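You operate a simulated robot arm through the tools that you are given. There is no shell and no other tool.

Carry out the task below with a simulated robot arm. There is one attempt and no reset: what you move stays moved.

## Task
Sift the powder into the brown bowl and whisk the tea smooth.
Fine: sieve and whisk back in their places. Set down upright: whisk.

The check looks at the end state, three seconds after you hand in, the way a careful person would. Anything else that was tipped, shoved, dropped, spilled or broken makes it a failure.

## Robot
A 7-joint arm with a two-finger parallel gripper, fixed in place. Base frame: the origin is at the foot of the arm, x ahead of it, y to its left, z up; the work surface is at about z = 0.85. Readings come in m, rad, newtons and seconds.
Its first joint turns from -2.897 to 2.897 rad. Payload 4.4 kg.
The TCP is the grasp point between the finger pads, 0.023 m short of the fingertips. In the tool frame z runs along the fingers and y along their closing line. The gripper opens to 0.094 m. The fingers are 0.038 m wide and 0.01 m thick; the gripper's body (0.054 by 0.096 m) begins 0.039 m behind the TCP.
Orientation is that of the tool frame in the base frame, as a unit quaternion [x, y, z, w]. With the fingers straight down and closing along the base's y, the tool's x points along the base's -x, its y along +y and its z along -z.

## Interface
- The arm moves only by the tool jog_arm. Its argument "series" is a list of rows, each an object of numbers (a shift or turn left out is 0, a gripper value left out holds the last): "tx", "ty", "tz": the shift along the tool's x, y, z in units of 400 mm (1.0 is 400 mm); "wx", "wy", "wz": the turn, a rotation vector about the tool's x, y, z in units of 180 degrees (1.0 is 180 degrees); "grip": the gripper command, from -1 (shut) to 1 (fully open), values between in proportion. In form: [{"tx": .., "ty": .., "tz": .., "wx": .., "wy": .., "wz": .., "grip": ..}, ...]. A call has 1 to 20 rows; each row is the pose to reach, as a shift and turn from the pose commanded when the call began, along the tool's axes at that moment. A call with a number of a shift or a turn outside -1 to 1 is refused whole. Rows are played at 5 a second. More than 0.05 m and 0.15 rad between two rows, or a gripper value outside its range, and nothing of the call is played. Where a pose cannot be reached the arm comes as near as it can. A force on the tool above 40 N (or 10 N above the force at the start of the call, whichever is more), or a blocked arm, ends the call early, and 0.2 s more pass. The fingers move at their own pace (about 0.072 m/s each) and stop on an object; they squeeze with about 35 N. The grip force told is the motor's: it shows also when the fingers shut on nothing. Time passes only in rows, and 0.2 s behind the last, so rows that repeat a pose let the fingers close. The reply holds the time, the measured pose of the TCP, the force on the tool along the base axes, the opening and the grip force, in the units named above and with some noise, with the torque about the TCP (base axes, N m) and any sound that the robot's microphone picked up.
- Cameras (640 x 400 px; columns grow to the right, rows downward): "scene" is fixed at [0.0492, -0.6537, 1.603]; the picture's right is [0.69, -0.72, 0.00], its down [-0.38, -0.37, -0.85] and it looks along [0.61, 0.59, -0.53] (base axes); focal length 310 px, centre (320, 200). "wrist" rides on the gripper at [0.087, 0.016, -0.075] in the tool frame; the picture's right is [-0.18, 0.98, 0.00], its down [-0.58, -0.11, -0.81] and it looks along [-0.79, -0.15, 0.59] (tool axes); focal length 243 px, centre (320, 200). There is no depth. A picture from a camera that has moved, and an enlarged one, comes with that camera's place and axes in the base frame and with its lens.
- capture(camera): a new picture of that camera. It takes no simulated time.
- enlarge(camera, box): a new picture of the part [left, top, right, bottom] of that camera's present view, enlarged. It takes no simulated time.
- sign_off(): hands the job in; it is judged then, once.

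Places have to be worked out from the pictures, the camera data and where the tool is seen. Open the gripper and draw the arm clear of the work before you hand the job in, unless the task says otherwise.

The tools are called after "Call:" as a command line: name --argument value ..., lists and objects as JSON in quotes. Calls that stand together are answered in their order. jog_arm: Moves the arm, as the interface text tells. Its arguments: {"type":"object","properties":{"series":{"type":"array","items":{"type":"object","properties":{"tx":{"type":"number"},"ty":{"type":"number"},"tz":{"type":"number"},"wx":{"type":"number"},"wy":{"type":"number"},"wz":{"type":"number"},"grip":{"type":"number"}}}}},"required":["series"]} The other tools are called the same way: capture (camera) takes a picture; enlarge (camera, box) takes an enlarged picture of a part of a camera's view; sign_off () hands the job in.

At the start:

```text
clock: 0.0
position: [0.823, 0.1388, 1.1526]
orientation: [0.001, 1.0, 0.0, 0.001]
ft_force: [0.4, -1.1, -0.4]
ft_torque: [-0.01, -0.01, -0.02]
grip_width: 0.094
grip_force: 0.1
```

scene: 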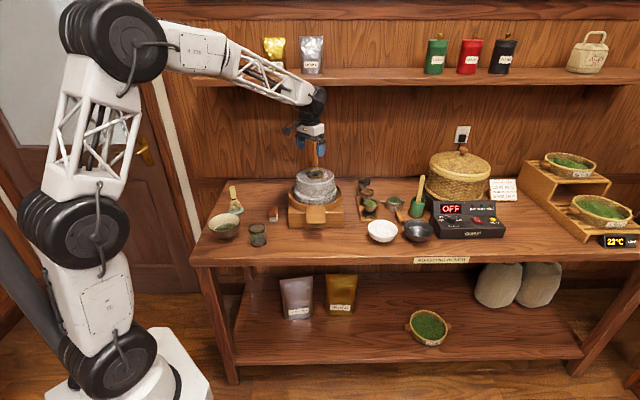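
wrist: 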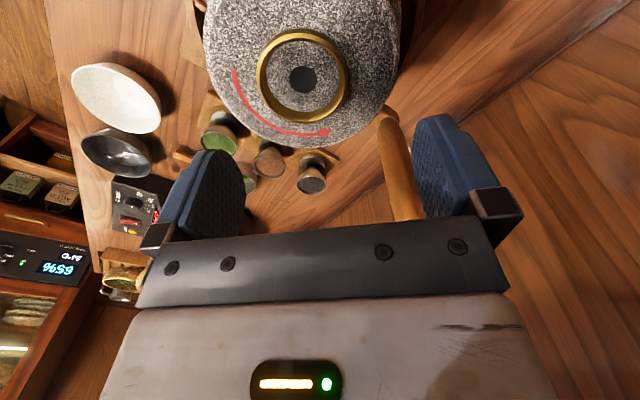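

I'll start by looking closely at the table from the scene camera to find the bowls, sieve, powder and whisk.

Call:
enlarge --camera "scene" --box '[190, 160, 350, 260]'

Call:
enlarge --camera "scene" --box '[330, 150, 490, 250]'

Call:
enlarge --camera "scene" --box '[420, 130, 640, 268]'

Call:
enlarge --camera "wrist" --box '[60, 50, 380, 250]'

```text
4.00 times, centred on (270, 210) of scene
camera zoom: at [0.0492, -0.6537, 1.603], right [0.69, -0.72, 0.0], down [-0.38, -0.37, -0.85], along [0.61, 0.59, -0.53], focal length 1240 px, centre (520, 160)
```

zoom: 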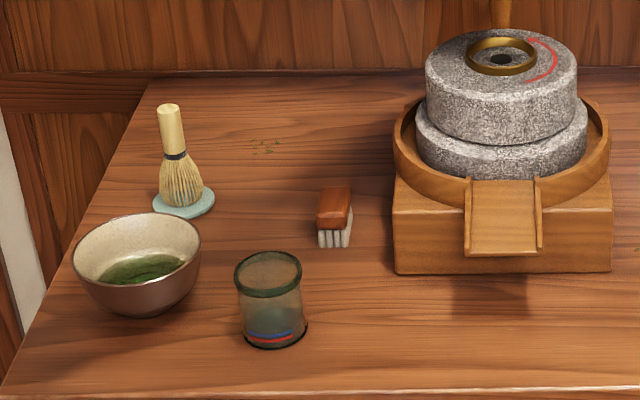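

```text
4.00 times, centred on (410, 200) of scene
camera zoom: at [0.0492, -0.6537, 1.603], right [0.69, -0.72, 0.0], down [-0.38, -0.37, -0.85], along [0.61, 0.59, -0.53], focal length 1240 px, centre (-40, 200)
```

zoom: 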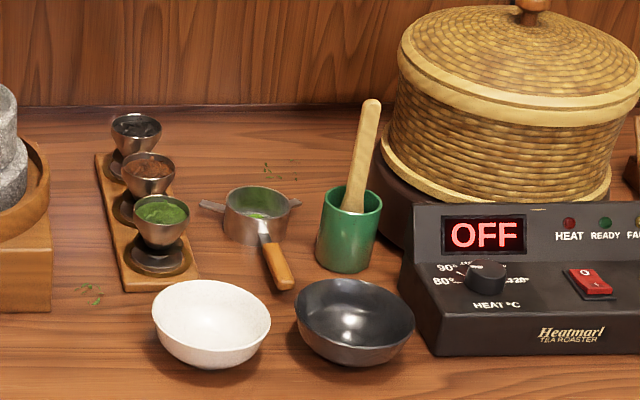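

```text
2.90 times, centred on (530, 199) of scene
camera zoom: at [0.0492, -0.6537, 1.603], right [0.69, -0.72, 0.0], down [-0.38, -0.37, -0.85], along [0.61, 0.59, -0.53], focal length 899 px, centre (-289, 203)
```

zoom: 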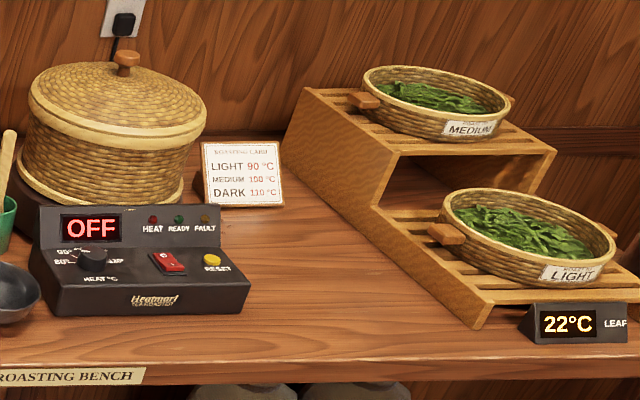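

```text
2.00 times, centred on (220, 150) of wrist
camera zoom: at [0.7357, 0.1556, 1.2272], right [0.18, 0.98, 0.0], down [0.58, -0.11, 0.81], along [0.79, -0.15, -0.59], focal length 485 px, centre (520, 300)
```

zoom: 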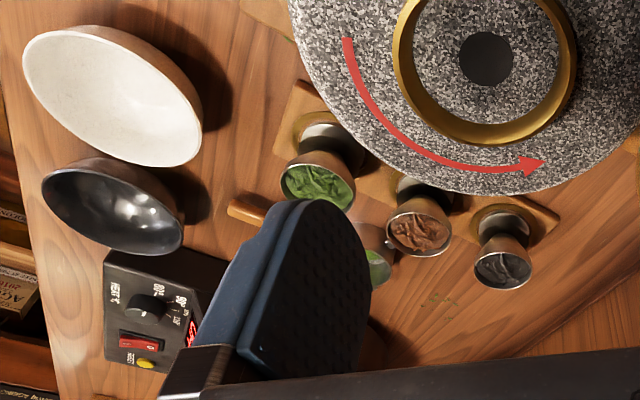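

The sieve (steel cup, wooden handle, with green powder) looks to be around (1.08, -0.10), the brown bowl around (0.48, 0.28) and the whisk on its stand around (0.60, 0.385). I'll move the arm back and to the right, away from the mill peg, to view the sieve with the wrist camera.

Call:
jog_arm --series '[{"tx": 0.05, "ty": 0, "tz": -0.06}, {"tx": 0.1, "ty": -0.1, "tz": -0.06}, {"tx": 0.15, "ty": -0.2, "tz": -0.06}, {"tx": 0.2, "ty": -0.3, "tz": -0.06}, {"tx": 0.25, "ty": -0.4, "tz": -0.06}, {"tx": 0.25, "ty": -0.5, "tz": -0.04}, {"tx": 0.25, "ty": -0.6, "tz": 0.0}, {"tx": 0.25, "ty": -0.6, "tz": 0.0}]'

```text
clock: 1.8
position: [0.7203, -0.102, 1.1517]
orientation: [0.0, 1.0, 0.0, 0.001]
ft_force: [0.2, 0.3, 0.6]
ft_torque: [0.03, -0.01, -0.01]
grip_width: 0.0941
grip_force: 0.0
```

The arm moved as expected to (0.72, -0.10, 1.15). I take a wrist view toward the sieve.

Call:
capture --camera "wrist"

Call:
capture --camera "scene"

```text
taken
camera wrist: at [0.6339, -0.0852, 1.2267], right [0.18, 0.98, 0.0], down [0.58, -0.11, 0.81], along [0.79, -0.15, -0.59], focal length 243 px, centre (320, 200)
```

wrist: 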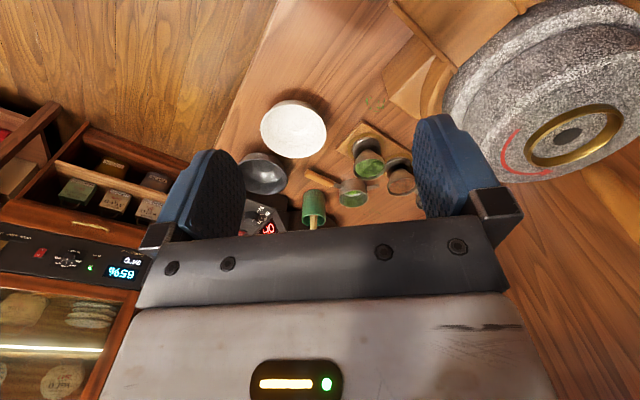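

```text
taken
```

scene: 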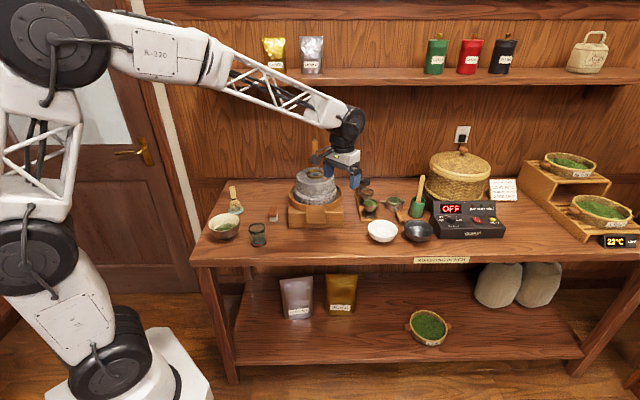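

The sieve is visible between the white/dark bowls, the green cup and the powder samples. I enlarge that area.

Call:
enlarge --camera "wrist" --box '[240, 90, 430, 235]'

Call:
enlarge --camera "scene" --box '[350, 170, 446, 250]'

```text
2.76 times, centred on (335, 162) of wrist
camera zoom: at [0.6339, -0.0852, 1.2267], right [0.18, 0.98, 0.0], down [0.58, -0.11, 0.81], along [0.79, -0.15, -0.59], focal length 669 px, centre (279, 303)
```

zoom: 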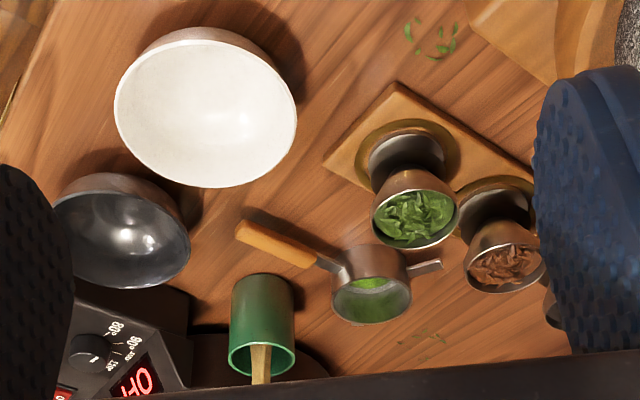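

```text
5.00 times, centred on (398, 210) of scene
camera zoom: at [0.0492, -0.6537, 1.603], right [0.69, -0.72, 0.0], down [-0.38, -0.37, -0.85], along [0.61, 0.59, -0.53], focal length 1550 px, centre (-70, 150)
```

zoom: 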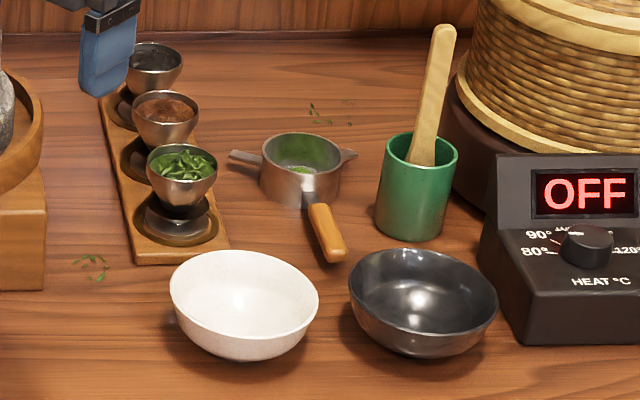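

Triangulating the two views puts the sieve cup rim at about (1.09, -0.093, 0.888) and the handle tip at about (1.01, -0.187, 0.868). I move closer above the white bowl, staying well clear of it, for a finer look at the handle.

Call:
jog_arm --series '[{"tx": -0.06, "ty": -0.0125, "tz": 0.0625}, {"tx": -0.12, "ty": -0.025, "tz": 0.125}, {"tx": -0.18, "ty": -0.0375, "tz": 0.1875}, {"tx": -0.24, "ty": -0.05, "tz": 0.25}, {"tx": -0.3, "ty": -0.0625, "tz": 0.3125}, {"tx": -0.35, "ty": -0.075, "tz": 0.375}, {"tx": -0.35, "ty": -0.075, "tz": 0.375}]'

Call:
capture --camera "wrist"

Call:
enlarge --camera "scene" --box '[350, 150, 470, 250]'

```text
clock: 3.4
position: [0.8637, -0.1289, 1.0038]
orientation: [0.0, 1.0, 0.001, 0.0]
ft_force: [0.1, -0.4, 0.0]
ft_torque: [-0.03, -0.01, -0.01]
grip_width: 0.0941
grip_force: 0.1
```

```text
taken
camera wrist: at [0.7767, -0.112, 1.0773], right [0.18, 0.98, 0.0], down [0.58, -0.11, 0.81], along [0.79, -0.15, -0.59], focal length 243 px, centre (320, 200)
```

wrist: 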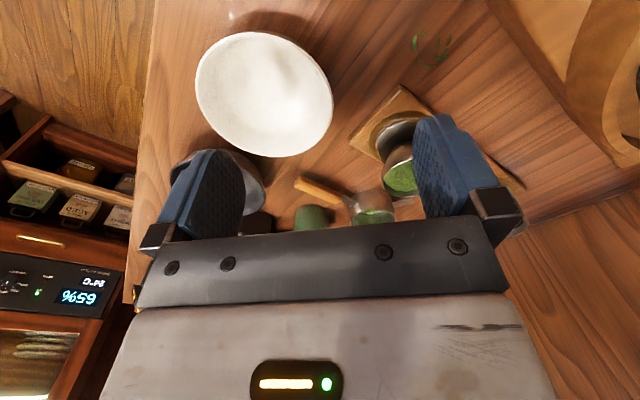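

```text
4.00 times, centred on (410, 200) of scene
camera zoom: at [0.0492, -0.6537, 1.603], right [0.69, -0.72, 0.0], down [-0.38, -0.37, -0.85], along [0.61, 0.59, -0.53], focal length 1240 px, centre (-40, 200)
```

zoom: 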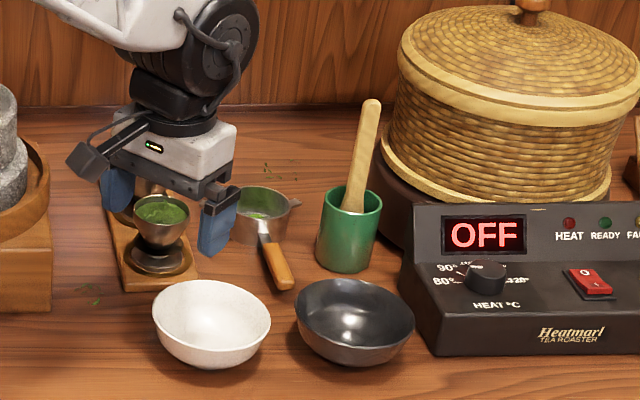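

The camera box sticks out on the tool's +x side, so I have to account for it. I enlarge the wrist view on the sieve for measurement.

Call:
enlarge --camera "wrist" --box '[260, 150, 420, 250]'

Call:
enlarge --camera "scene" --box '[385, 190, 433, 230]'

```text
4.00 times, centred on (340, 200) of wrist
camera zoom: at [0.7767, -0.112, 1.0773], right [0.18, 0.98, 0.0], down [0.58, -0.11, 0.81], along [0.79, -0.15, -0.59], focal length 970 px, centre (240, 200)
```

zoom: 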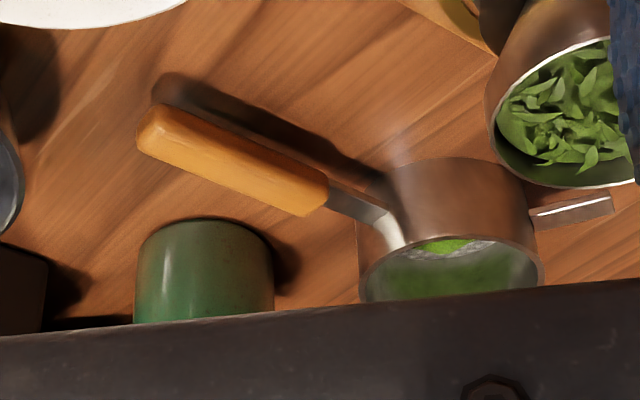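

```text
10.00 times, centred on (409, 210) of scene
camera zoom: at [0.0492, -0.6537, 1.603], right [0.69, -0.72, 0.0], down [-0.38, -0.37, -0.85], along [0.61, 0.59, -0.53], focal length 3101 px, centre (-570, 100)
```

zoom: 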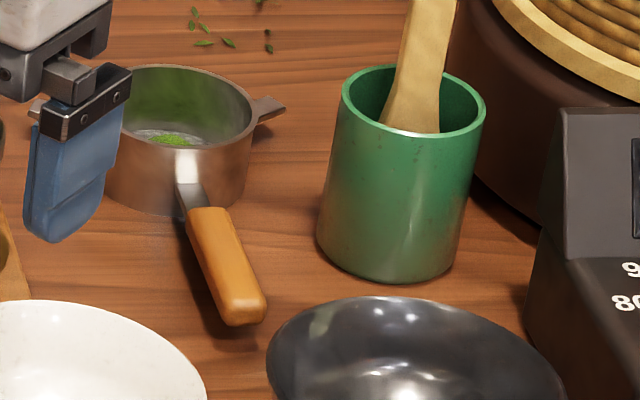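

The sieve handle is level at z≈0.87, running from its tip (1.012, -0.187) toward the cup centre (1.105, -0.093), i.e. about 45.5° in plan. To grip it with the camera box on the cup side (clear of the dark bowl), I turn the tool -135° about vertical here at a safe height and check that it is reachable.

Call:
jog_arm --series '[{"wz": 0.0467}, {"wz": 0.0934}, {"wz": 0.1401}, {"wz": 0.1868}, {"wz": 0.2335}, {"wz": 0.2802}, {"wz": 0.3269}, {"wz": 0.3736}, {"wz": 0.4203}, {"wz": 0.467}, {"wz": 0.5137}, {"wz": 0.5604}, {"wz": 0.6071}, {"wz": 0.6538}, {"wz": 0.7005}, {"wz": 0.7472}, {"wz": 0.7472}]'

Call:
capture --camera "wrist"

Call:
enlarge --camera "scene" --box '[330, 120, 490, 250]'

```text
clock: 7.0
position: [0.863, -0.1321, 1.0035]
orientation: [0.923, 0.386, 0.0, 0.0]
ft_force: [-0.3, -0.3, -0.5]
ft_torque: [-0.02, -0.02, -0.01]
grip_width: 0.0936
grip_force: 0.0
```

```text
taken
camera wrist: at [0.9352, -0.0817, 1.0772], right [0.57, -0.82, 0.0], down [-0.49, -0.34, 0.81], along [-0.66, -0.46, -0.59], focal length 243 px, centre (320, 200)
```

wrist: 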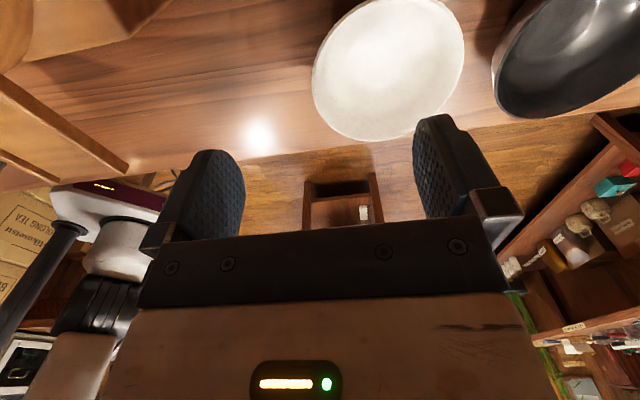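

```text
3.08 times, centred on (410, 185) of scene
camera zoom: at [0.0492, -0.6537, 1.603], right [0.69, -0.72, 0.0], down [-0.38, -0.37, -0.85], along [0.61, 0.59, -0.53], focal length 954 px, centre (43, 246)
```

zoom: 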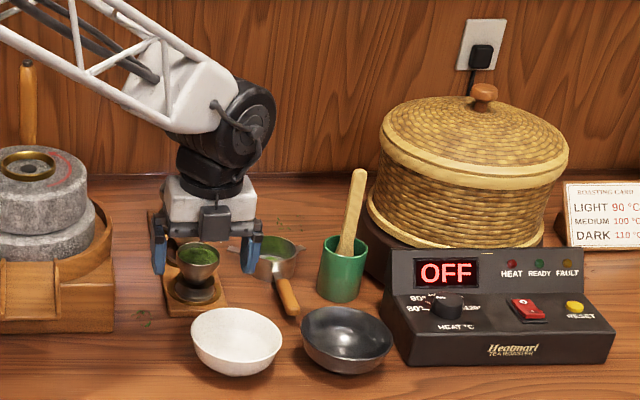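

The tool now has x along the handle and y across it, so that yaw is reachable. Next I tilt 15° along the handle and 8° across to gain reach, narrow the fingers to about 32 mm and go to a pre-grasp pose about 8 cm above the handle.

Call:
jog_arm --series '[{"tx": 0.028, "ty": 0.055, "tz": 0.0186, "wx": -0.0074, "wy": 0.0139, "wz": -0.001, "grip": -0.32}, {"tx": 0.055, "ty": 0.111, "tz": 0.0372, "wx": -0.0148, "wy": 0.0278, "wz": -0.0019, "grip": -0.32}, {"tx": 0.083, "ty": 0.166, "tz": 0.0557, "wx": -0.0222, "wy": 0.0417, "wz": -0.0029, "grip": -0.32}, {"tx": 0.111, "ty": 0.221, "tz": 0.0743, "wx": -0.0296, "wy": 0.0555, "wz": -0.0039, "grip": -0.32}, {"tx": 0.138, "ty": 0.277, "tz": 0.0929, "wx": -0.037, "wy": 0.0694, "wz": -0.0048, "grip": -0.32}, {"tx": 0.166, "ty": 0.332, "tz": 0.1115, "wx": -0.0444, "wy": 0.0833, "wz": -0.0058, "grip": -0.32}, {"tx": 0.166, "ty": 0.332, "tz": 0.1115, "wx": -0.0444, "wy": 0.0833, "wz": -0.0058, "grip": -0.32}, {"tx": 0.166, "ty": 0.332, "tz": 0.1115, "wx": -0.0444, "wy": 0.0833, "wz": -0.0058, "grip": -0.32}]'

Call:
capture --camera "wrist"

Call:
enlarge --camera "scene" --box '[360, 160, 456, 240]'

```text
clock: 8.8
position: [1.0044, -0.1755, 0.9549]
orientation: [0.909, 0.39, 0.147, 0.014]
ft_force: [-0.3, -0.5, -0.5]
ft_torque: [0.02, -0.01, 0.03]
grip_width: 0.0319
grip_force: 0.0
```

```text
taken
camera wrist: at [1.0505, -0.1311, 1.0507], right [0.57, -0.81, 0.09], down [-0.68, -0.41, 0.61], along [-0.46, -0.41, -0.79], focal length 243 px, centre (320, 200)
```

wrist: 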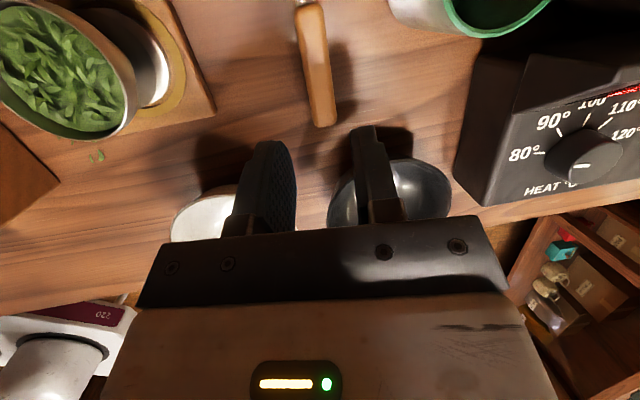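

```text
5.00 times, centred on (408, 200) of scene
camera zoom: at [0.0492, -0.6537, 1.603], right [0.69, -0.72, 0.0], down [-0.38, -0.37, -0.85], along [0.61, 0.59, -0.53], focal length 1550 px, centre (-120, 200)
```

zoom: 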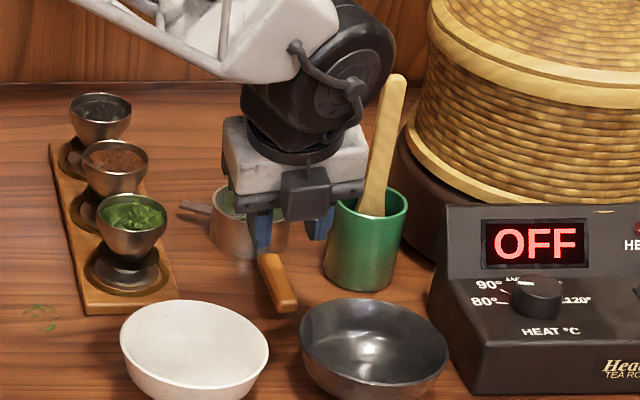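

Pre-grasp pose reached as commanded. I check handle alignment with the fingers in detail before descending.

Call:
enlarge --camera "wrist" --box '[220, 0, 420, 220]'

Call:
enlarge --camera "scene" --box '[385, 190, 433, 230]'

```text
1.82 times, centred on (320, 110) of wrist
camera zoom: at [1.0505, -0.1311, 1.0507], right [0.57, -0.81, 0.09], down [-0.68, -0.41, 0.61], along [-0.46, -0.41, -0.79], focal length 441 px, centre (320, 364)
```

zoom: 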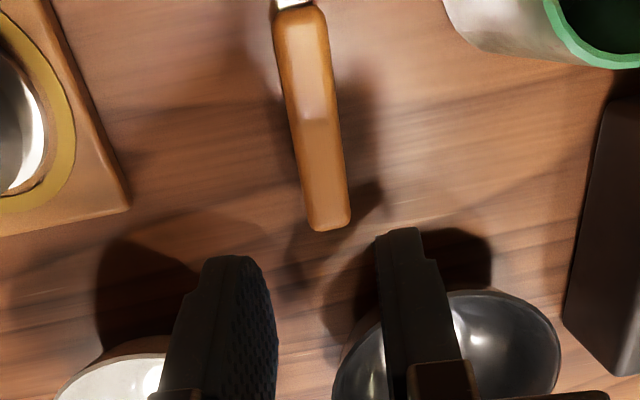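

```text
10.00 times, centred on (409, 210) of scene
camera zoom: at [0.0492, -0.6537, 1.603], right [0.69, -0.72, 0.0], down [-0.38, -0.37, -0.85], along [0.61, 0.59, -0.53], focal length 3101 px, centre (-570, 100)
```

zoom: 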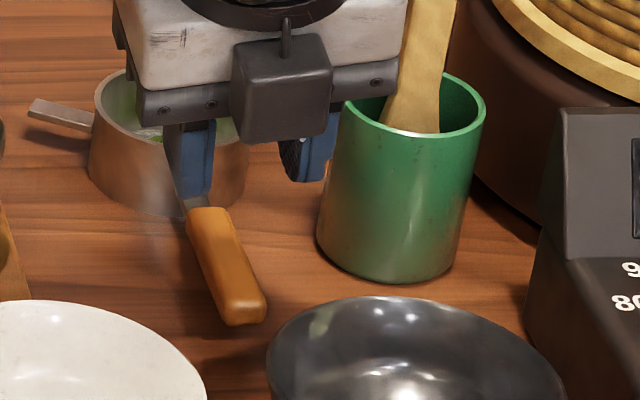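

There is a second box on the gripper's near (-x) side that will come close to the dark bowl on descent. I zoom in on it to work out its clearance.

Call:
enlarge --camera "scene" --box '[390, 180, 430, 205]'

Call:
enlarge --camera "scene" --box '[395, 200, 459, 250]'

```text
16.00 times, centred on (410, 192) of scene
camera zoom: at [0.0492, -0.6537, 1.603], right [0.69, -0.72, 0.0], down [-0.38, -0.37, -0.85], along [0.61, 0.59, -0.53], focal length 4962 px, centre (-1120, 320)
```

zoom: 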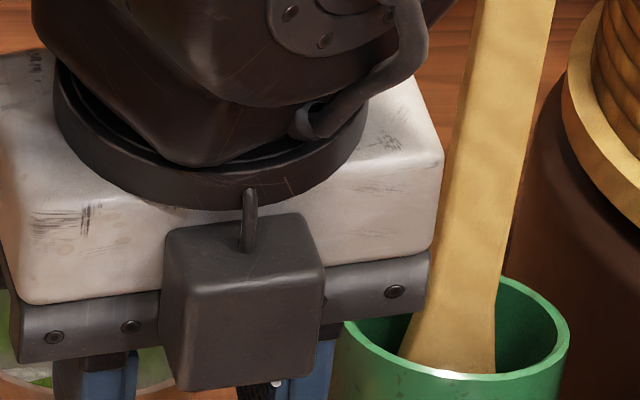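

```text
8.00 times, centred on (427, 225) of scene
camera zoom: at [0.0492, -0.6537, 1.603], right [0.69, -0.72, 0.0], down [-0.38, -0.37, -0.85], along [0.61, 0.59, -0.53], focal length 2481 px, centre (-536, 0)
```

zoom: 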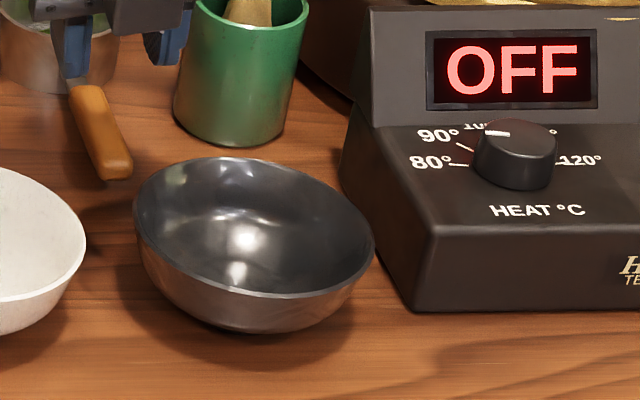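

The side box only reaches about 45 mm off the tool axis, at a height that clears the dark bowl's rim by more than a centimetre at the grasp. The approach line hits the handle point, so I descend 50 mm along the tool axis and look again.

Call:
jog_arm --series '[{"tz": 0.042, "grip": -0.32}, {"tz": 0.084, "grip": -0.32}, {"tz": 0.125, "grip": -0.32}, {"tz": 0.125, "grip": -0.32}]'

Call:
enlarge --camera "wrist" --box '[220, 0, 420, 220]'

Call:
enlarge --camera "scene" --box '[385, 190, 433, 230]'

```text
clock: 9.8
position: [1.0181, -0.1721, 0.909]
orientation: [0.909, 0.39, 0.148, 0.014]
ft_force: [0.2, -0.4, -0.7]
ft_torque: [-0.02, -0.02, 0.0]
grip_width: 0.0322
grip_force: 0.0
```

```text
1.82 times, centred on (320, 110) of wrist
camera zoom: at [1.0649, -0.1276, 1.0048], right [0.57, -0.81, 0.09], down [-0.68, -0.41, 0.61], along [-0.46, -0.41, -0.79], focal length 441 px, centre (320, 364)
```

zoom: 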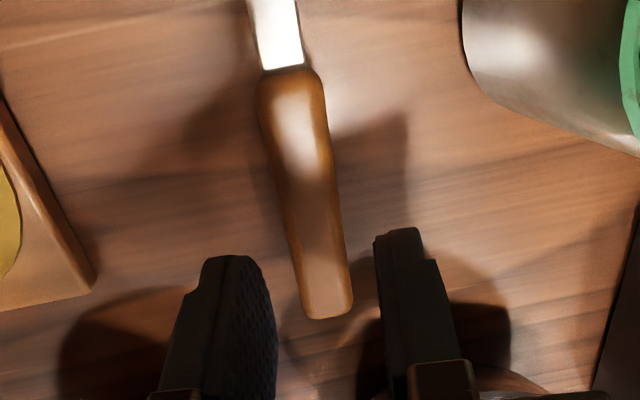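

```text
10.00 times, centred on (409, 210) of scene
camera zoom: at [0.0492, -0.6537, 1.603], right [0.69, -0.72, 0.0], down [-0.38, -0.37, -0.85], along [0.61, 0.59, -0.53], focal length 3101 px, centre (-570, 100)
```

zoom: 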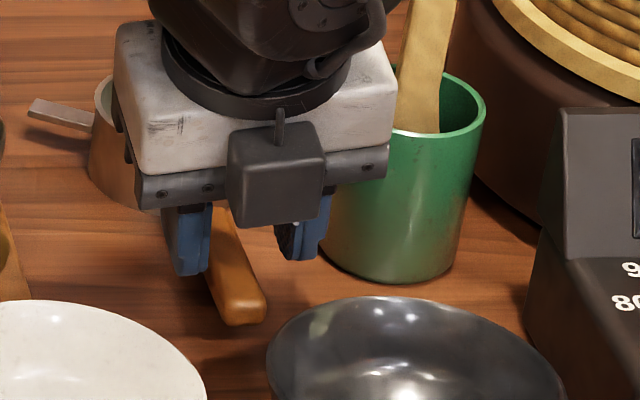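

The handle sits centred between the fingers with about 2° of yaw difference. I descend the last 28 mm with a small yaw correction and check the contact force before closing.

Call:
jog_arm --series '[{"tz": 0.018, "wz": 0.003, "grip": -0.32}, {"tz": 0.036, "wz": 0.006, "grip": -0.32}, {"tz": 0.054, "wz": 0.009, "grip": -0.32}, {"tz": 0.069, "wz": 0.011, "grip": -0.32}, {"tz": 0.069, "wz": 0.011, "grip": -0.32}]'

Call:
enlarge --camera "wrist" --box '[220, 0, 420, 220]'

Call:
enlarge --camera "scene" --box '[385, 190, 433, 230]'

```text
clock: 11.0
position: [1.0267, -0.1686, 0.8839]
orientation: [0.915, 0.374, 0.148, 0.011]
ft_force: [0.7, -0.2, 0.3]
ft_torque: [-0.02, 0.02, -0.02]
grip_width: 0.032
grip_force: 0.1
```

```text
1.82 times, centred on (320, 110) of wrist
camera zoom: at [1.0744, -0.1276, 0.9798], right [0.55, -0.83, 0.08], down [-0.69, -0.4, 0.6], along [-0.47, -0.39, -0.79], focal length 441 px, centre (320, 364)
```

zoom: 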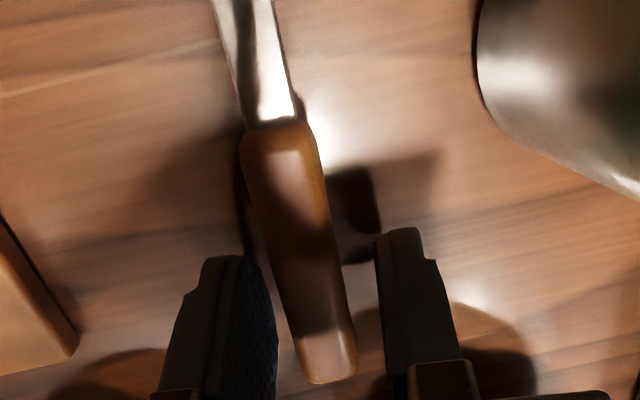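

```text
10.00 times, centred on (409, 210) of scene
camera zoom: at [0.0492, -0.6537, 1.603], right [0.69, -0.72, 0.0], down [-0.38, -0.37, -0.85], along [0.61, 0.59, -0.53], focal length 3101 px, centre (-570, 100)
```

zoom: 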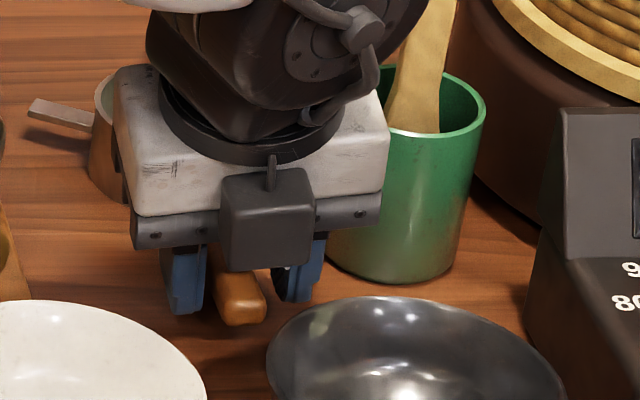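

The handle is between the pads, about 3 mm nearer the left finger. I shift by that and 1.5 mm lower, then close the gripper in place.

Call:
jog_arm --series '[{"ty": -0.007, "tz": 0.0035, "grip": -0.32}, {"ty": -0.007, "tz": 0.0035, "grip": -0.5}, {"ty": -0.007, "tz": 0.0035, "grip": -0.6}, {"ty": -0.007, "tz": 0.0035, "grip": -0.7}, {"ty": -0.007, "tz": 0.0035, "grip": -0.8}, {"ty": -0.007, "tz": 0.0035, "grip": -0.9}, {"ty": -0.007, "tz": 0.0035, "grip": -1}, {"ty": -0.007, "tz": 0.0035, "grip": -1}, {"ty": -0.007, "tz": 0.0035, "grip": -1}]'

Call:
enlarge --camera "wrist" --box '[220, 0, 420, 220]'

Call:
enlarge --camera "scene" --box '[385, 190, 433, 230]'

```text
clock: 13.0
position: [1.0241, -0.1673, 0.8832]
orientation: [0.915, 0.375, 0.147, 0.011]
ft_force: [-0.5, 1.7, 9.9]
ft_torque: [1.02, -0.52, 0.1]
grip_width: 0.0177
grip_force: 34.6
```

```text
1.82 times, centred on (320, 110) of wrist
camera zoom: at [1.0726, -0.1257, 0.9791], right [0.55, -0.83, 0.08], down [-0.69, -0.4, 0.6], along [-0.47, -0.39, -0.79], focal length 441 px, centre (320, 364)
```

zoom: 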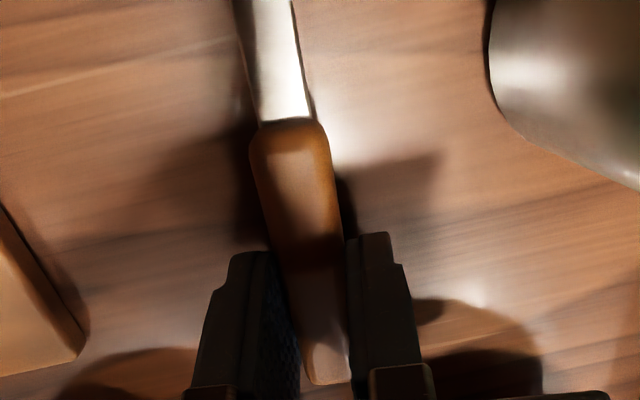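

```text
10.00 times, centred on (409, 210) of scene
camera zoom: at [0.0492, -0.6537, 1.603], right [0.69, -0.72, 0.0], down [-0.38, -0.37, -0.85], along [0.61, 0.59, -0.53], focal length 3101 px, centre (-570, 100)
```

zoom: 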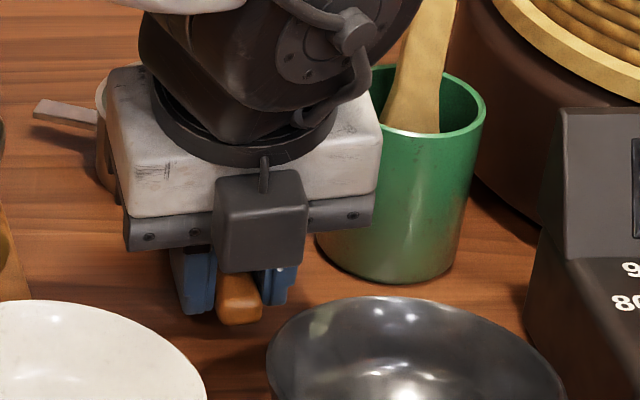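

The grip holds (35 N), but the wrench shows the rolled fingers try to twist the flat-sided handle, pressing one edge of the cup on the table. I open again, and then remove the 7.5° roll (keeping only the tilt along the handle) so the sieve stays level.

Call:
jog_arm --series '[{"grip": -0.55}, {"grip": -0.45}, {"grip": -0.32}, {"grip": -0.32}, {"ty": 0.001, "wx": 0.011, "grip": -0.32}, {"ty": 0.0022, "wx": 0.022, "grip": -0.32}, {"ty": 0.0033, "wx": 0.033, "grip": -0.32}, {"ty": 0.0045, "wx": 0.0425, "grip": -0.32}, {"ty": 0.0045, "wx": 0.0425, "grip": -0.32}, {"ty": 0.0045, "wx": 0.0425, "grip": -0.32}]'

Call:
enlarge --camera "wrist" --box '[220, 0, 420, 220]'

Call:
enlarge --camera "scene" --box '[385, 190, 433, 230]'

```text
clock: 15.2
position: [1.0247, -0.1696, 0.8838]
orientation: [0.914, 0.384, 0.122, -0.051]
ft_force: [1.0, -0.5, -0.5]
ft_torque: [-0.03, 0.03, 0.02]
grip_width: 0.0319
grip_force: 0.0
```

```text
1.82 times, centred on (320, 110) of wrist
camera zoom: at [1.0807, -0.1342, 0.9771], right [0.58, -0.81, -0.05], down [-0.62, -0.47, 0.63], along [-0.53, -0.33, -0.78], focal length 441 px, centre (320, 364)
```

zoom: 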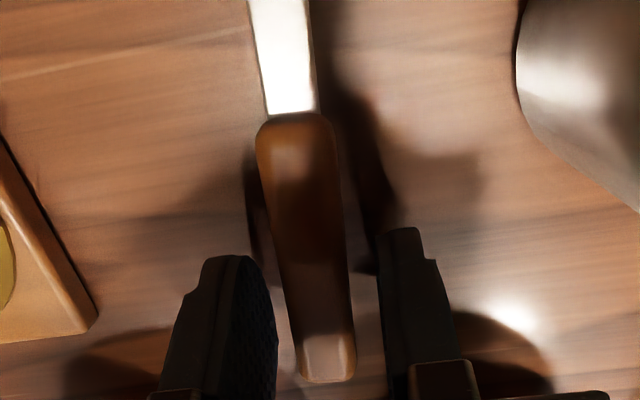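

```text
10.00 times, centred on (409, 210) of scene
camera zoom: at [0.0492, -0.6537, 1.603], right [0.69, -0.72, 0.0], down [-0.38, -0.37, -0.85], along [0.61, 0.59, -0.53], focal length 3101 px, centre (-570, 100)
```

zoom: 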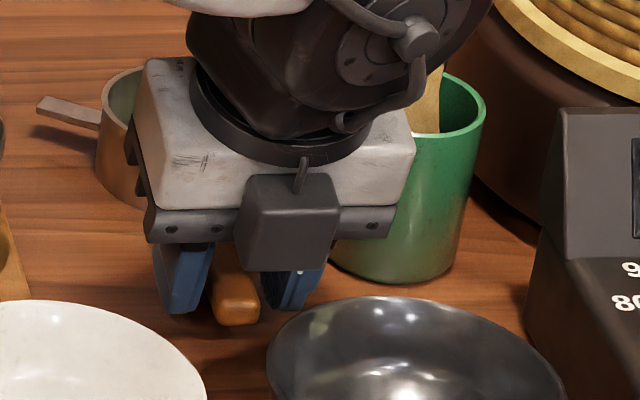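

The unrolled pose is reachable, and the handle is now nearly centred with heading about 2.5° clockwise of the tool. I align yaw, shift 1 mm and close gently.

Call:
jog_arm --series '[{"ty": -0.003, "wz": 0.007, "grip": -0.32}, {"ty": -0.003, "wz": 0.014, "grip": -0.32}, {"ty": -0.003, "wz": 0.014, "grip": -0.45}, {"ty": -0.003, "wz": 0.014, "grip": -0.55}, {"ty": -0.003, "wz": 0.014, "grip": -0.62}, {"ty": -0.003, "wz": 0.014, "grip": -0.7}, {"ty": -0.003, "wz": 0.014, "grip": -0.8}, {"ty": -0.003, "wz": 0.014, "grip": -1}, {"ty": -0.003, "wz": 0.014, "grip": -1}, {"ty": -0.003, "wz": 0.014, "grip": -1}]'

Call:
enlarge --camera "wrist" --box '[220, 0, 420, 220]'

Call:
enlarge --camera "scene" --box '[385, 190, 433, 230]'

```text
clock: 17.4
position: [1.0234, -0.1676, 0.882]
orientation: [0.922, 0.364, 0.121, -0.053]
ft_force: [0.1, -0.4, -0.1]
ft_torque: [0.0, -0.08, -0.05]
grip_width: 0.0175
grip_force: 34.5
```

```text
1.82 times, centred on (320, 110) of wrist
camera zoom: at [1.0826, -0.1362, 0.9764], right [0.54, -0.84, -0.06], down [-0.63, -0.45, 0.63], along [-0.55, -0.3, -0.78], focal length 441 px, centre (320, 364)
```

zoom: 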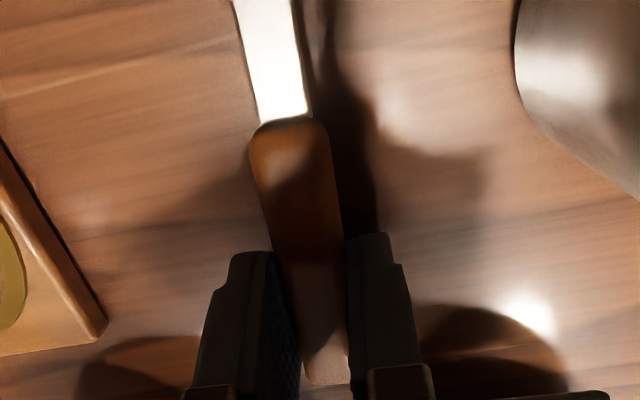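

```text
10.00 times, centred on (409, 210) of scene
camera zoom: at [0.0492, -0.6537, 1.603], right [0.69, -0.72, 0.0], down [-0.38, -0.37, -0.85], along [0.61, 0.59, -0.53], focal length 3101 px, centre (-570, 100)
```

zoom: 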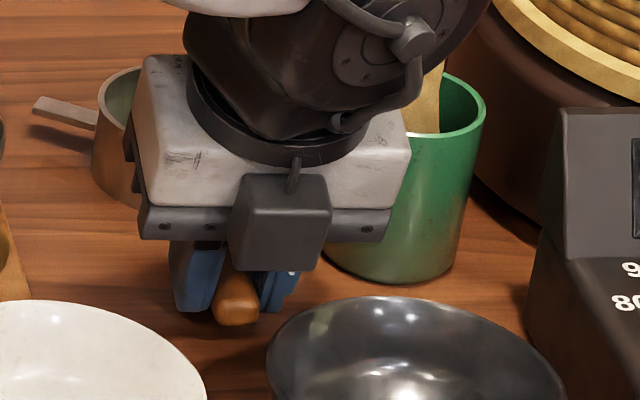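

Clean grip now, with no side loads. Before lifting I take a detailed look at the brown bowl and whisk from the scene camera to fix their positions.

Call:
enlarge --camera "scene" --box '[200, 180, 264, 260]'

Call:
enlarge --camera "scene" --box '[200, 180, 248, 216]'

```text
5.00 times, centred on (232, 220) of scene
camera zoom: at [0.0492, -0.6537, 1.603], right [0.69, -0.72, 0.0], down [-0.38, -0.37, -0.85], along [0.61, 0.59, -0.53], focal length 1550 px, centre (760, 100)
```

zoom: 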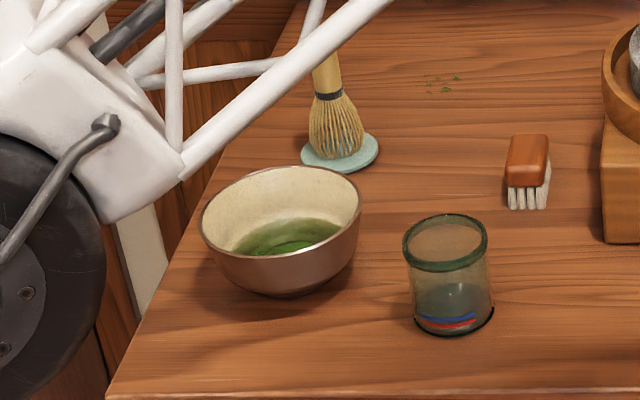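

```text
11.11 times, centred on (224, 198) of scene
camera zoom: at [0.0492, -0.6537, 1.603], right [0.69, -0.72, 0.0], down [-0.38, -0.37, -0.85], along [0.61, 0.59, -0.53], focal length 3446 px, centre (1387, 222)
```

zoom: 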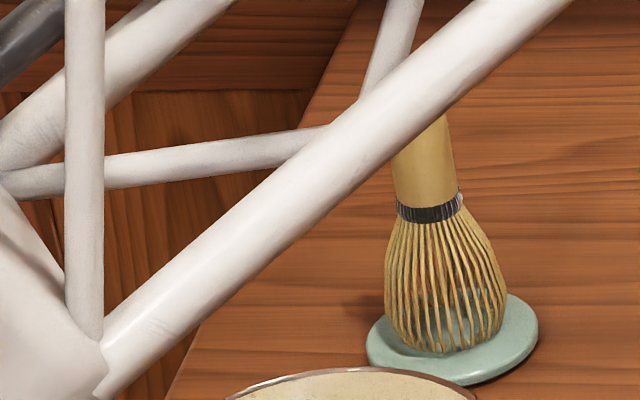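

Bowl estimated at centre (0.486, 0.269) with rim z≈0.906; whisk at about (0.60, 0.377), top z≈0.97; a glass at (0.545, 0.14). I lift the sieve straight up 4 cm slowly and check it stays level.

Call:
jog_arm --series '[{"tx": 0.0033, "tz": -0.0121, "grip": -1}, {"tx": 0.0066, "tz": -0.0241, "grip": -1}, {"tx": 0.0131, "tz": -0.0483, "grip": -1}, {"tx": 0.0197, "tz": -0.0724, "grip": -1}, {"tx": 0.0262, "tz": -0.0965, "grip": -1}, {"tx": 0.0262, "tz": -0.0965, "grip": -1}]'

Call:
enlarge --camera "scene" --box '[370, 175, 450, 230]'

Call:
enlarge --camera "wrist" --box '[220, 0, 420, 220]'

```text
clock: 18.8
position: [1.0235, -0.1668, 0.9229]
orientation: [0.922, 0.364, 0.12, -0.053]
ft_force: [-1.0, 1.0, -0.7]
ft_torque: [-0.05, 0.07, -0.03]
grip_width: 0.0176
grip_force: 35.6
```

```text
7.27 times, centred on (410, 202) of scene
camera zoom: at [0.0492, -0.6537, 1.603], right [0.69, -0.72, 0.0], down [-0.38, -0.37, -0.85], along [0.61, 0.59, -0.53], focal length 2255 px, centre (-334, 182)
```

zoom: 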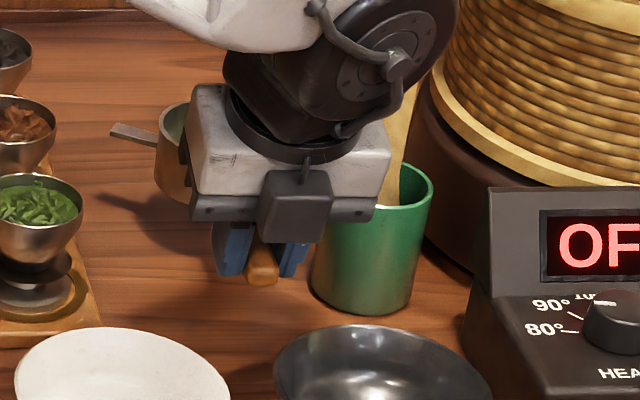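

```text
1.82 times, centred on (320, 110) of wrist
camera zoom: at [1.0818, -0.1365, 1.0171], right [0.54, -0.84, -0.06], down [-0.63, -0.45, 0.63], along [-0.55, -0.3, -0.78], focal length 441 px, centre (320, 364)
```

zoom: 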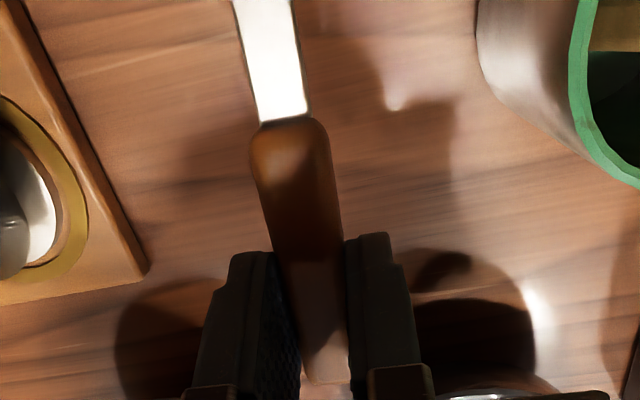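

The sieve is lifted, level and secure. I raise it another 10 cm smoothly so it clears the sample cups before carrying it around the front of the mill.

Call:
jog_arm --series '[{"tx": 0.0033, "ty": -0.0001, "tz": -0.0121, "grip": -1}, {"tx": 0.0105, "ty": -0.0004, "tz": -0.0386, "grip": -1}, {"tx": 0.0216, "ty": -0.0008, "tz": -0.0796, "grip": -1}, {"tx": 0.0334, "ty": -0.0012, "tz": -0.1231, "grip": -1}, {"tx": 0.0452, "ty": -0.0016, "tz": -0.1665, "grip": -1}, {"tx": 0.0557, "ty": -0.002, "tz": -0.2051, "grip": -1}, {"tx": 0.0629, "ty": -0.0023, "tz": -0.2317, "grip": -1}, {"tx": 0.0655, "ty": -0.0024, "tz": -0.2413, "grip": -1}, {"tx": 0.0655, "ty": -0.0024, "tz": -0.2413, "grip": -1}]'

Call:
capture --camera "scene"

```text
clock: 20.8
position: [1.0235, -0.1689, 1.0223]
orientation: [0.922, 0.363, 0.121, -0.053]
ft_force: [-0.6, 0.3, 0.1]
ft_torque: [-0.01, 0.03, -0.01]
grip_width: 0.0173
grip_force: 35.1
```

```text
taken
```

scene: 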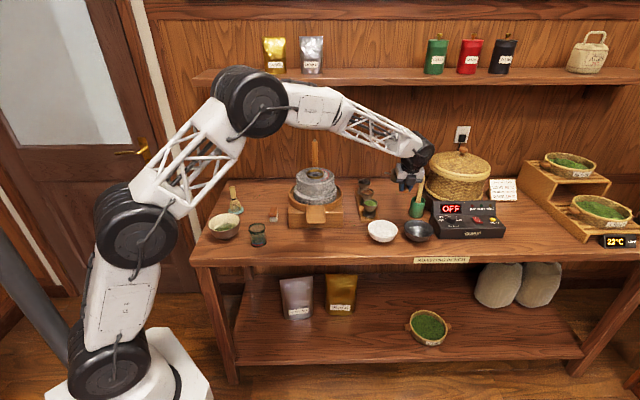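

Everything is clear; the sieve is at z≈1.02. I now carry it back toward the base at constant height, with a ramped, gentle speed profile.

Call:
jog_arm --series '[{"tx": -0.0073, "ty": -0.0075, "tz": -0.0019, "grip": -1}, {"tx": -0.0291, "ty": -0.0298, "tz": -0.0076, "grip": -1}, {"tx": -0.0655, "ty": -0.0671, "tz": -0.0171, "grip": -1}, {"tx": -0.1091, "ty": -0.1119, "tz": -0.0285, "grip": -1}, {"tx": -0.1528, "ty": -0.1567, "tz": -0.0399, "grip": -1}, {"tx": -0.1964, "ty": -0.2014, "tz": -0.0513, "grip": -1}, {"tx": -0.2401, "ty": -0.2462, "tz": -0.0627, "grip": -1}, {"tx": -0.2837, "ty": -0.2909, "tz": -0.0741, "grip": -1}, {"tx": -0.3274, "ty": -0.3357, "tz": -0.0855, "grip": -1}, {"tx": -0.371, "ty": -0.3805, "tz": -0.0969, "grip": -1}, {"tx": -0.4147, "ty": -0.4252, "tz": -0.1083, "grip": -1}, {"tx": -0.4583, "ty": -0.47, "tz": -0.1197, "grip": -1}, {"tx": -0.502, "ty": -0.5147, "tz": -0.1311, "grip": -1}, {"tx": -0.5456, "ty": -0.5595, "tz": -0.1425, "grip": -1}, {"tx": -0.5893, "ty": -0.6043, "tz": -0.1539, "grip": -1}, {"tx": -0.6329, "ty": -0.649, "tz": -0.1653, "grip": -1}, {"tx": -0.6693, "ty": -0.6863, "tz": -0.1748, "grip": -1}, {"tx": -0.6984, "ty": -0.7162, "tz": -0.1824, "grip": -1}, {"tx": -0.7202, "ty": -0.7385, "tz": -0.1881, "grip": -1}, {"tx": -0.7275, "ty": -0.746, "tz": -0.19, "grip": -1}]'

Call:
capture --camera "scene"

```text
clock: 25.0
position: [0.601, -0.1562, 1.0205]
orientation: [0.922, 0.364, 0.121, -0.053]
ft_force: [0.6, 0.1, -0.4]
ft_torque: [-0.05, 0.1, 0.02]
grip_width: 0.0175
grip_force: 34.9
```

```text
taken
```

scene: 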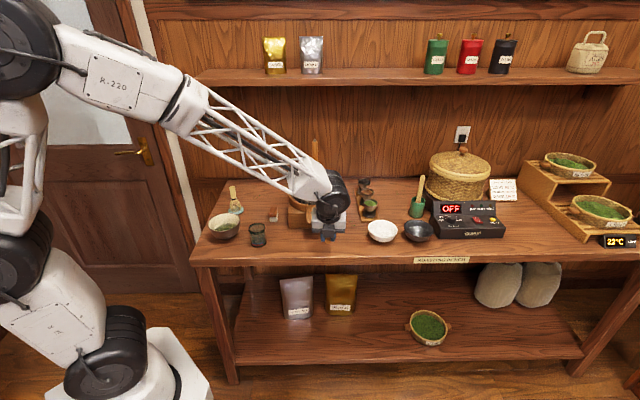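

Moved as planned. I check the sieve and the spot it came from for any lost powder.

Call:
enlarge --camera "scene" --box '[280, 170, 376, 250]'

Call:
enlarge --camera "scene" --box '[360, 170, 456, 250]'

Call:
capture --camera "wrist"

```text
5.00 times, centred on (328, 210) of scene
camera zoom: at [0.0492, -0.6537, 1.603], right [0.69, -0.72, 0.0], down [-0.38, -0.37, -0.85], along [0.61, 0.59, -0.53], focal length 1550 px, centre (280, 150)
```

zoom: 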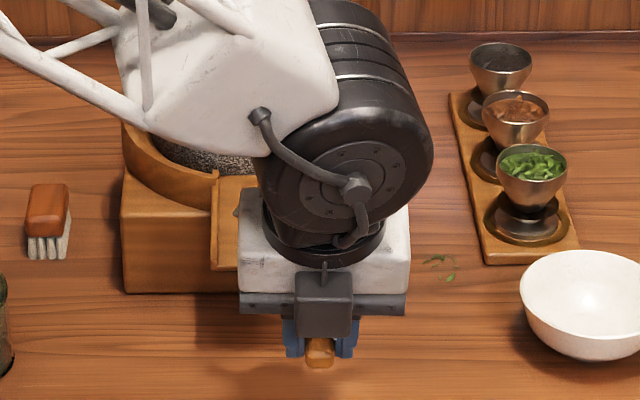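

```text
5.00 times, centred on (408, 210) of scene
camera zoom: at [0.0492, -0.6537, 1.603], right [0.69, -0.72, 0.0], down [-0.38, -0.37, -0.85], along [0.61, 0.59, -0.53], focal length 1550 px, centre (-120, 150)
```

zoom: 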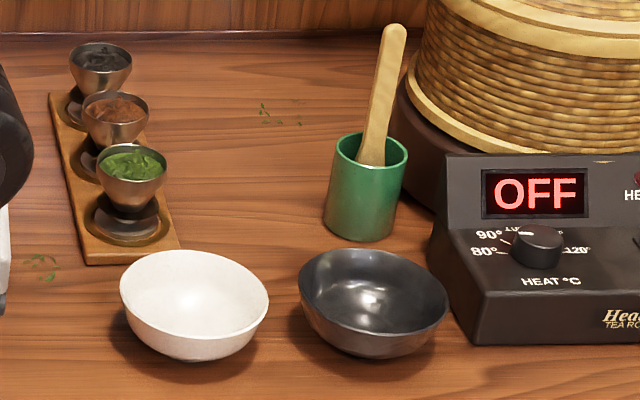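

```text
taken
camera wrist: at [0.6592, -0.124, 1.1155], right [0.54, -0.84, -0.06], down [-0.63, -0.45, 0.63], along [-0.55, -0.3, -0.78], focal length 243 px, centre (320, 200)
```

wrist: 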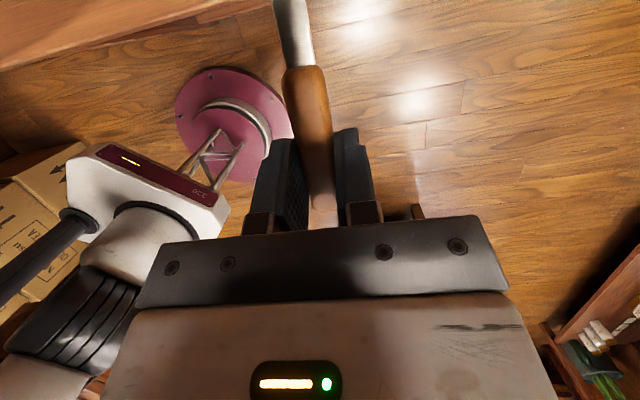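

No powder was lost and nothing moved. I now carry the sieve along the front of the table to above the brown bowl, staying at z≈1.02.

Call:
jog_arm --series '[{"tx": 0.0023, "ty": -0.0097, "tz": 0.0007, "grip": -1}, {"tx": 0.009, "ty": -0.0389, "tz": 0.0028, "grip": -1}, {"tx": 0.0203, "ty": -0.0874, "tz": 0.0064, "grip": -1}, {"tx": 0.0338, "ty": -0.1457, "tz": 0.0106, "grip": -1}, {"tx": 0.0473, "ty": -0.204, "tz": 0.0149, "grip": -1}, {"tx": 0.0608, "ty": -0.2623, "tz": 0.0191, "grip": -1}, {"tx": 0.0743, "ty": -0.3206, "tz": 0.0234, "grip": -1}, {"tx": 0.0878, "ty": -0.3788, "tz": 0.0276, "grip": -1}, {"tx": 0.1013, "ty": -0.4371, "tz": 0.0319, "grip": -1}, {"tx": 0.1149, "ty": -0.4954, "tz": 0.0361, "grip": -1}, {"tx": 0.1284, "ty": -0.5537, "tz": 0.0404, "grip": -1}, {"tx": 0.1419, "ty": -0.612, "tz": 0.0446, "grip": -1}, {"tx": 0.1554, "ty": -0.6703, "tz": 0.0489, "grip": -1}, {"tx": 0.1689, "ty": -0.7286, "tz": 0.0531, "grip": -1}, {"tx": 0.1824, "ty": -0.7868, "tz": 0.0573, "grip": -1}, {"tx": 0.1959, "ty": -0.8451, "tz": 0.0616, "grip": -1}, {"tx": 0.2072, "ty": -0.8937, "tz": 0.0651, "grip": -1}, {"tx": 0.2162, "ty": -0.9325, "tz": 0.068, "grip": -1}, {"tx": 0.2229, "ty": -0.9617, "tz": 0.0701, "grip": -1}, {"tx": 0.2252, "ty": -0.9714, "tz": 0.0708, "grip": -1}]'

Call:
capture --camera "scene"

Call:
enlarge --camera "scene" --box '[180, 160, 276, 260]'

```text
clock: 29.2
position: [0.4024, 0.1922, 1.0222]
orientation: [0.922, 0.364, 0.121, -0.052]
ft_force: [-0.1, 0.8, -1.3]
ft_torque: [-0.06, 0.06, -0.03]
grip_width: 0.0171
grip_force: 35.2
```

```text
taken
```

scene: 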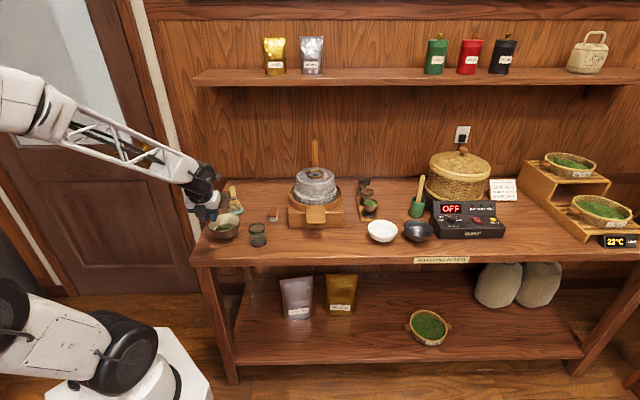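

```text
4.00 times, centred on (228, 210) of scene
camera zoom: at [0.0492, -0.6537, 1.603], right [0.69, -0.72, 0.0], down [-0.38, -0.37, -0.85], along [0.61, 0.59, -0.53], focal length 1240 px, centre (688, 160)
```

zoom: 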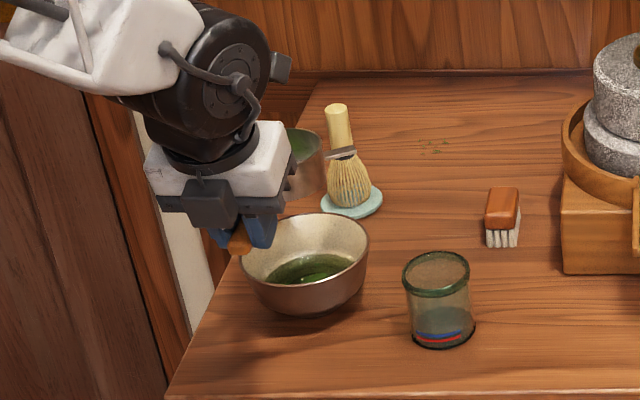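

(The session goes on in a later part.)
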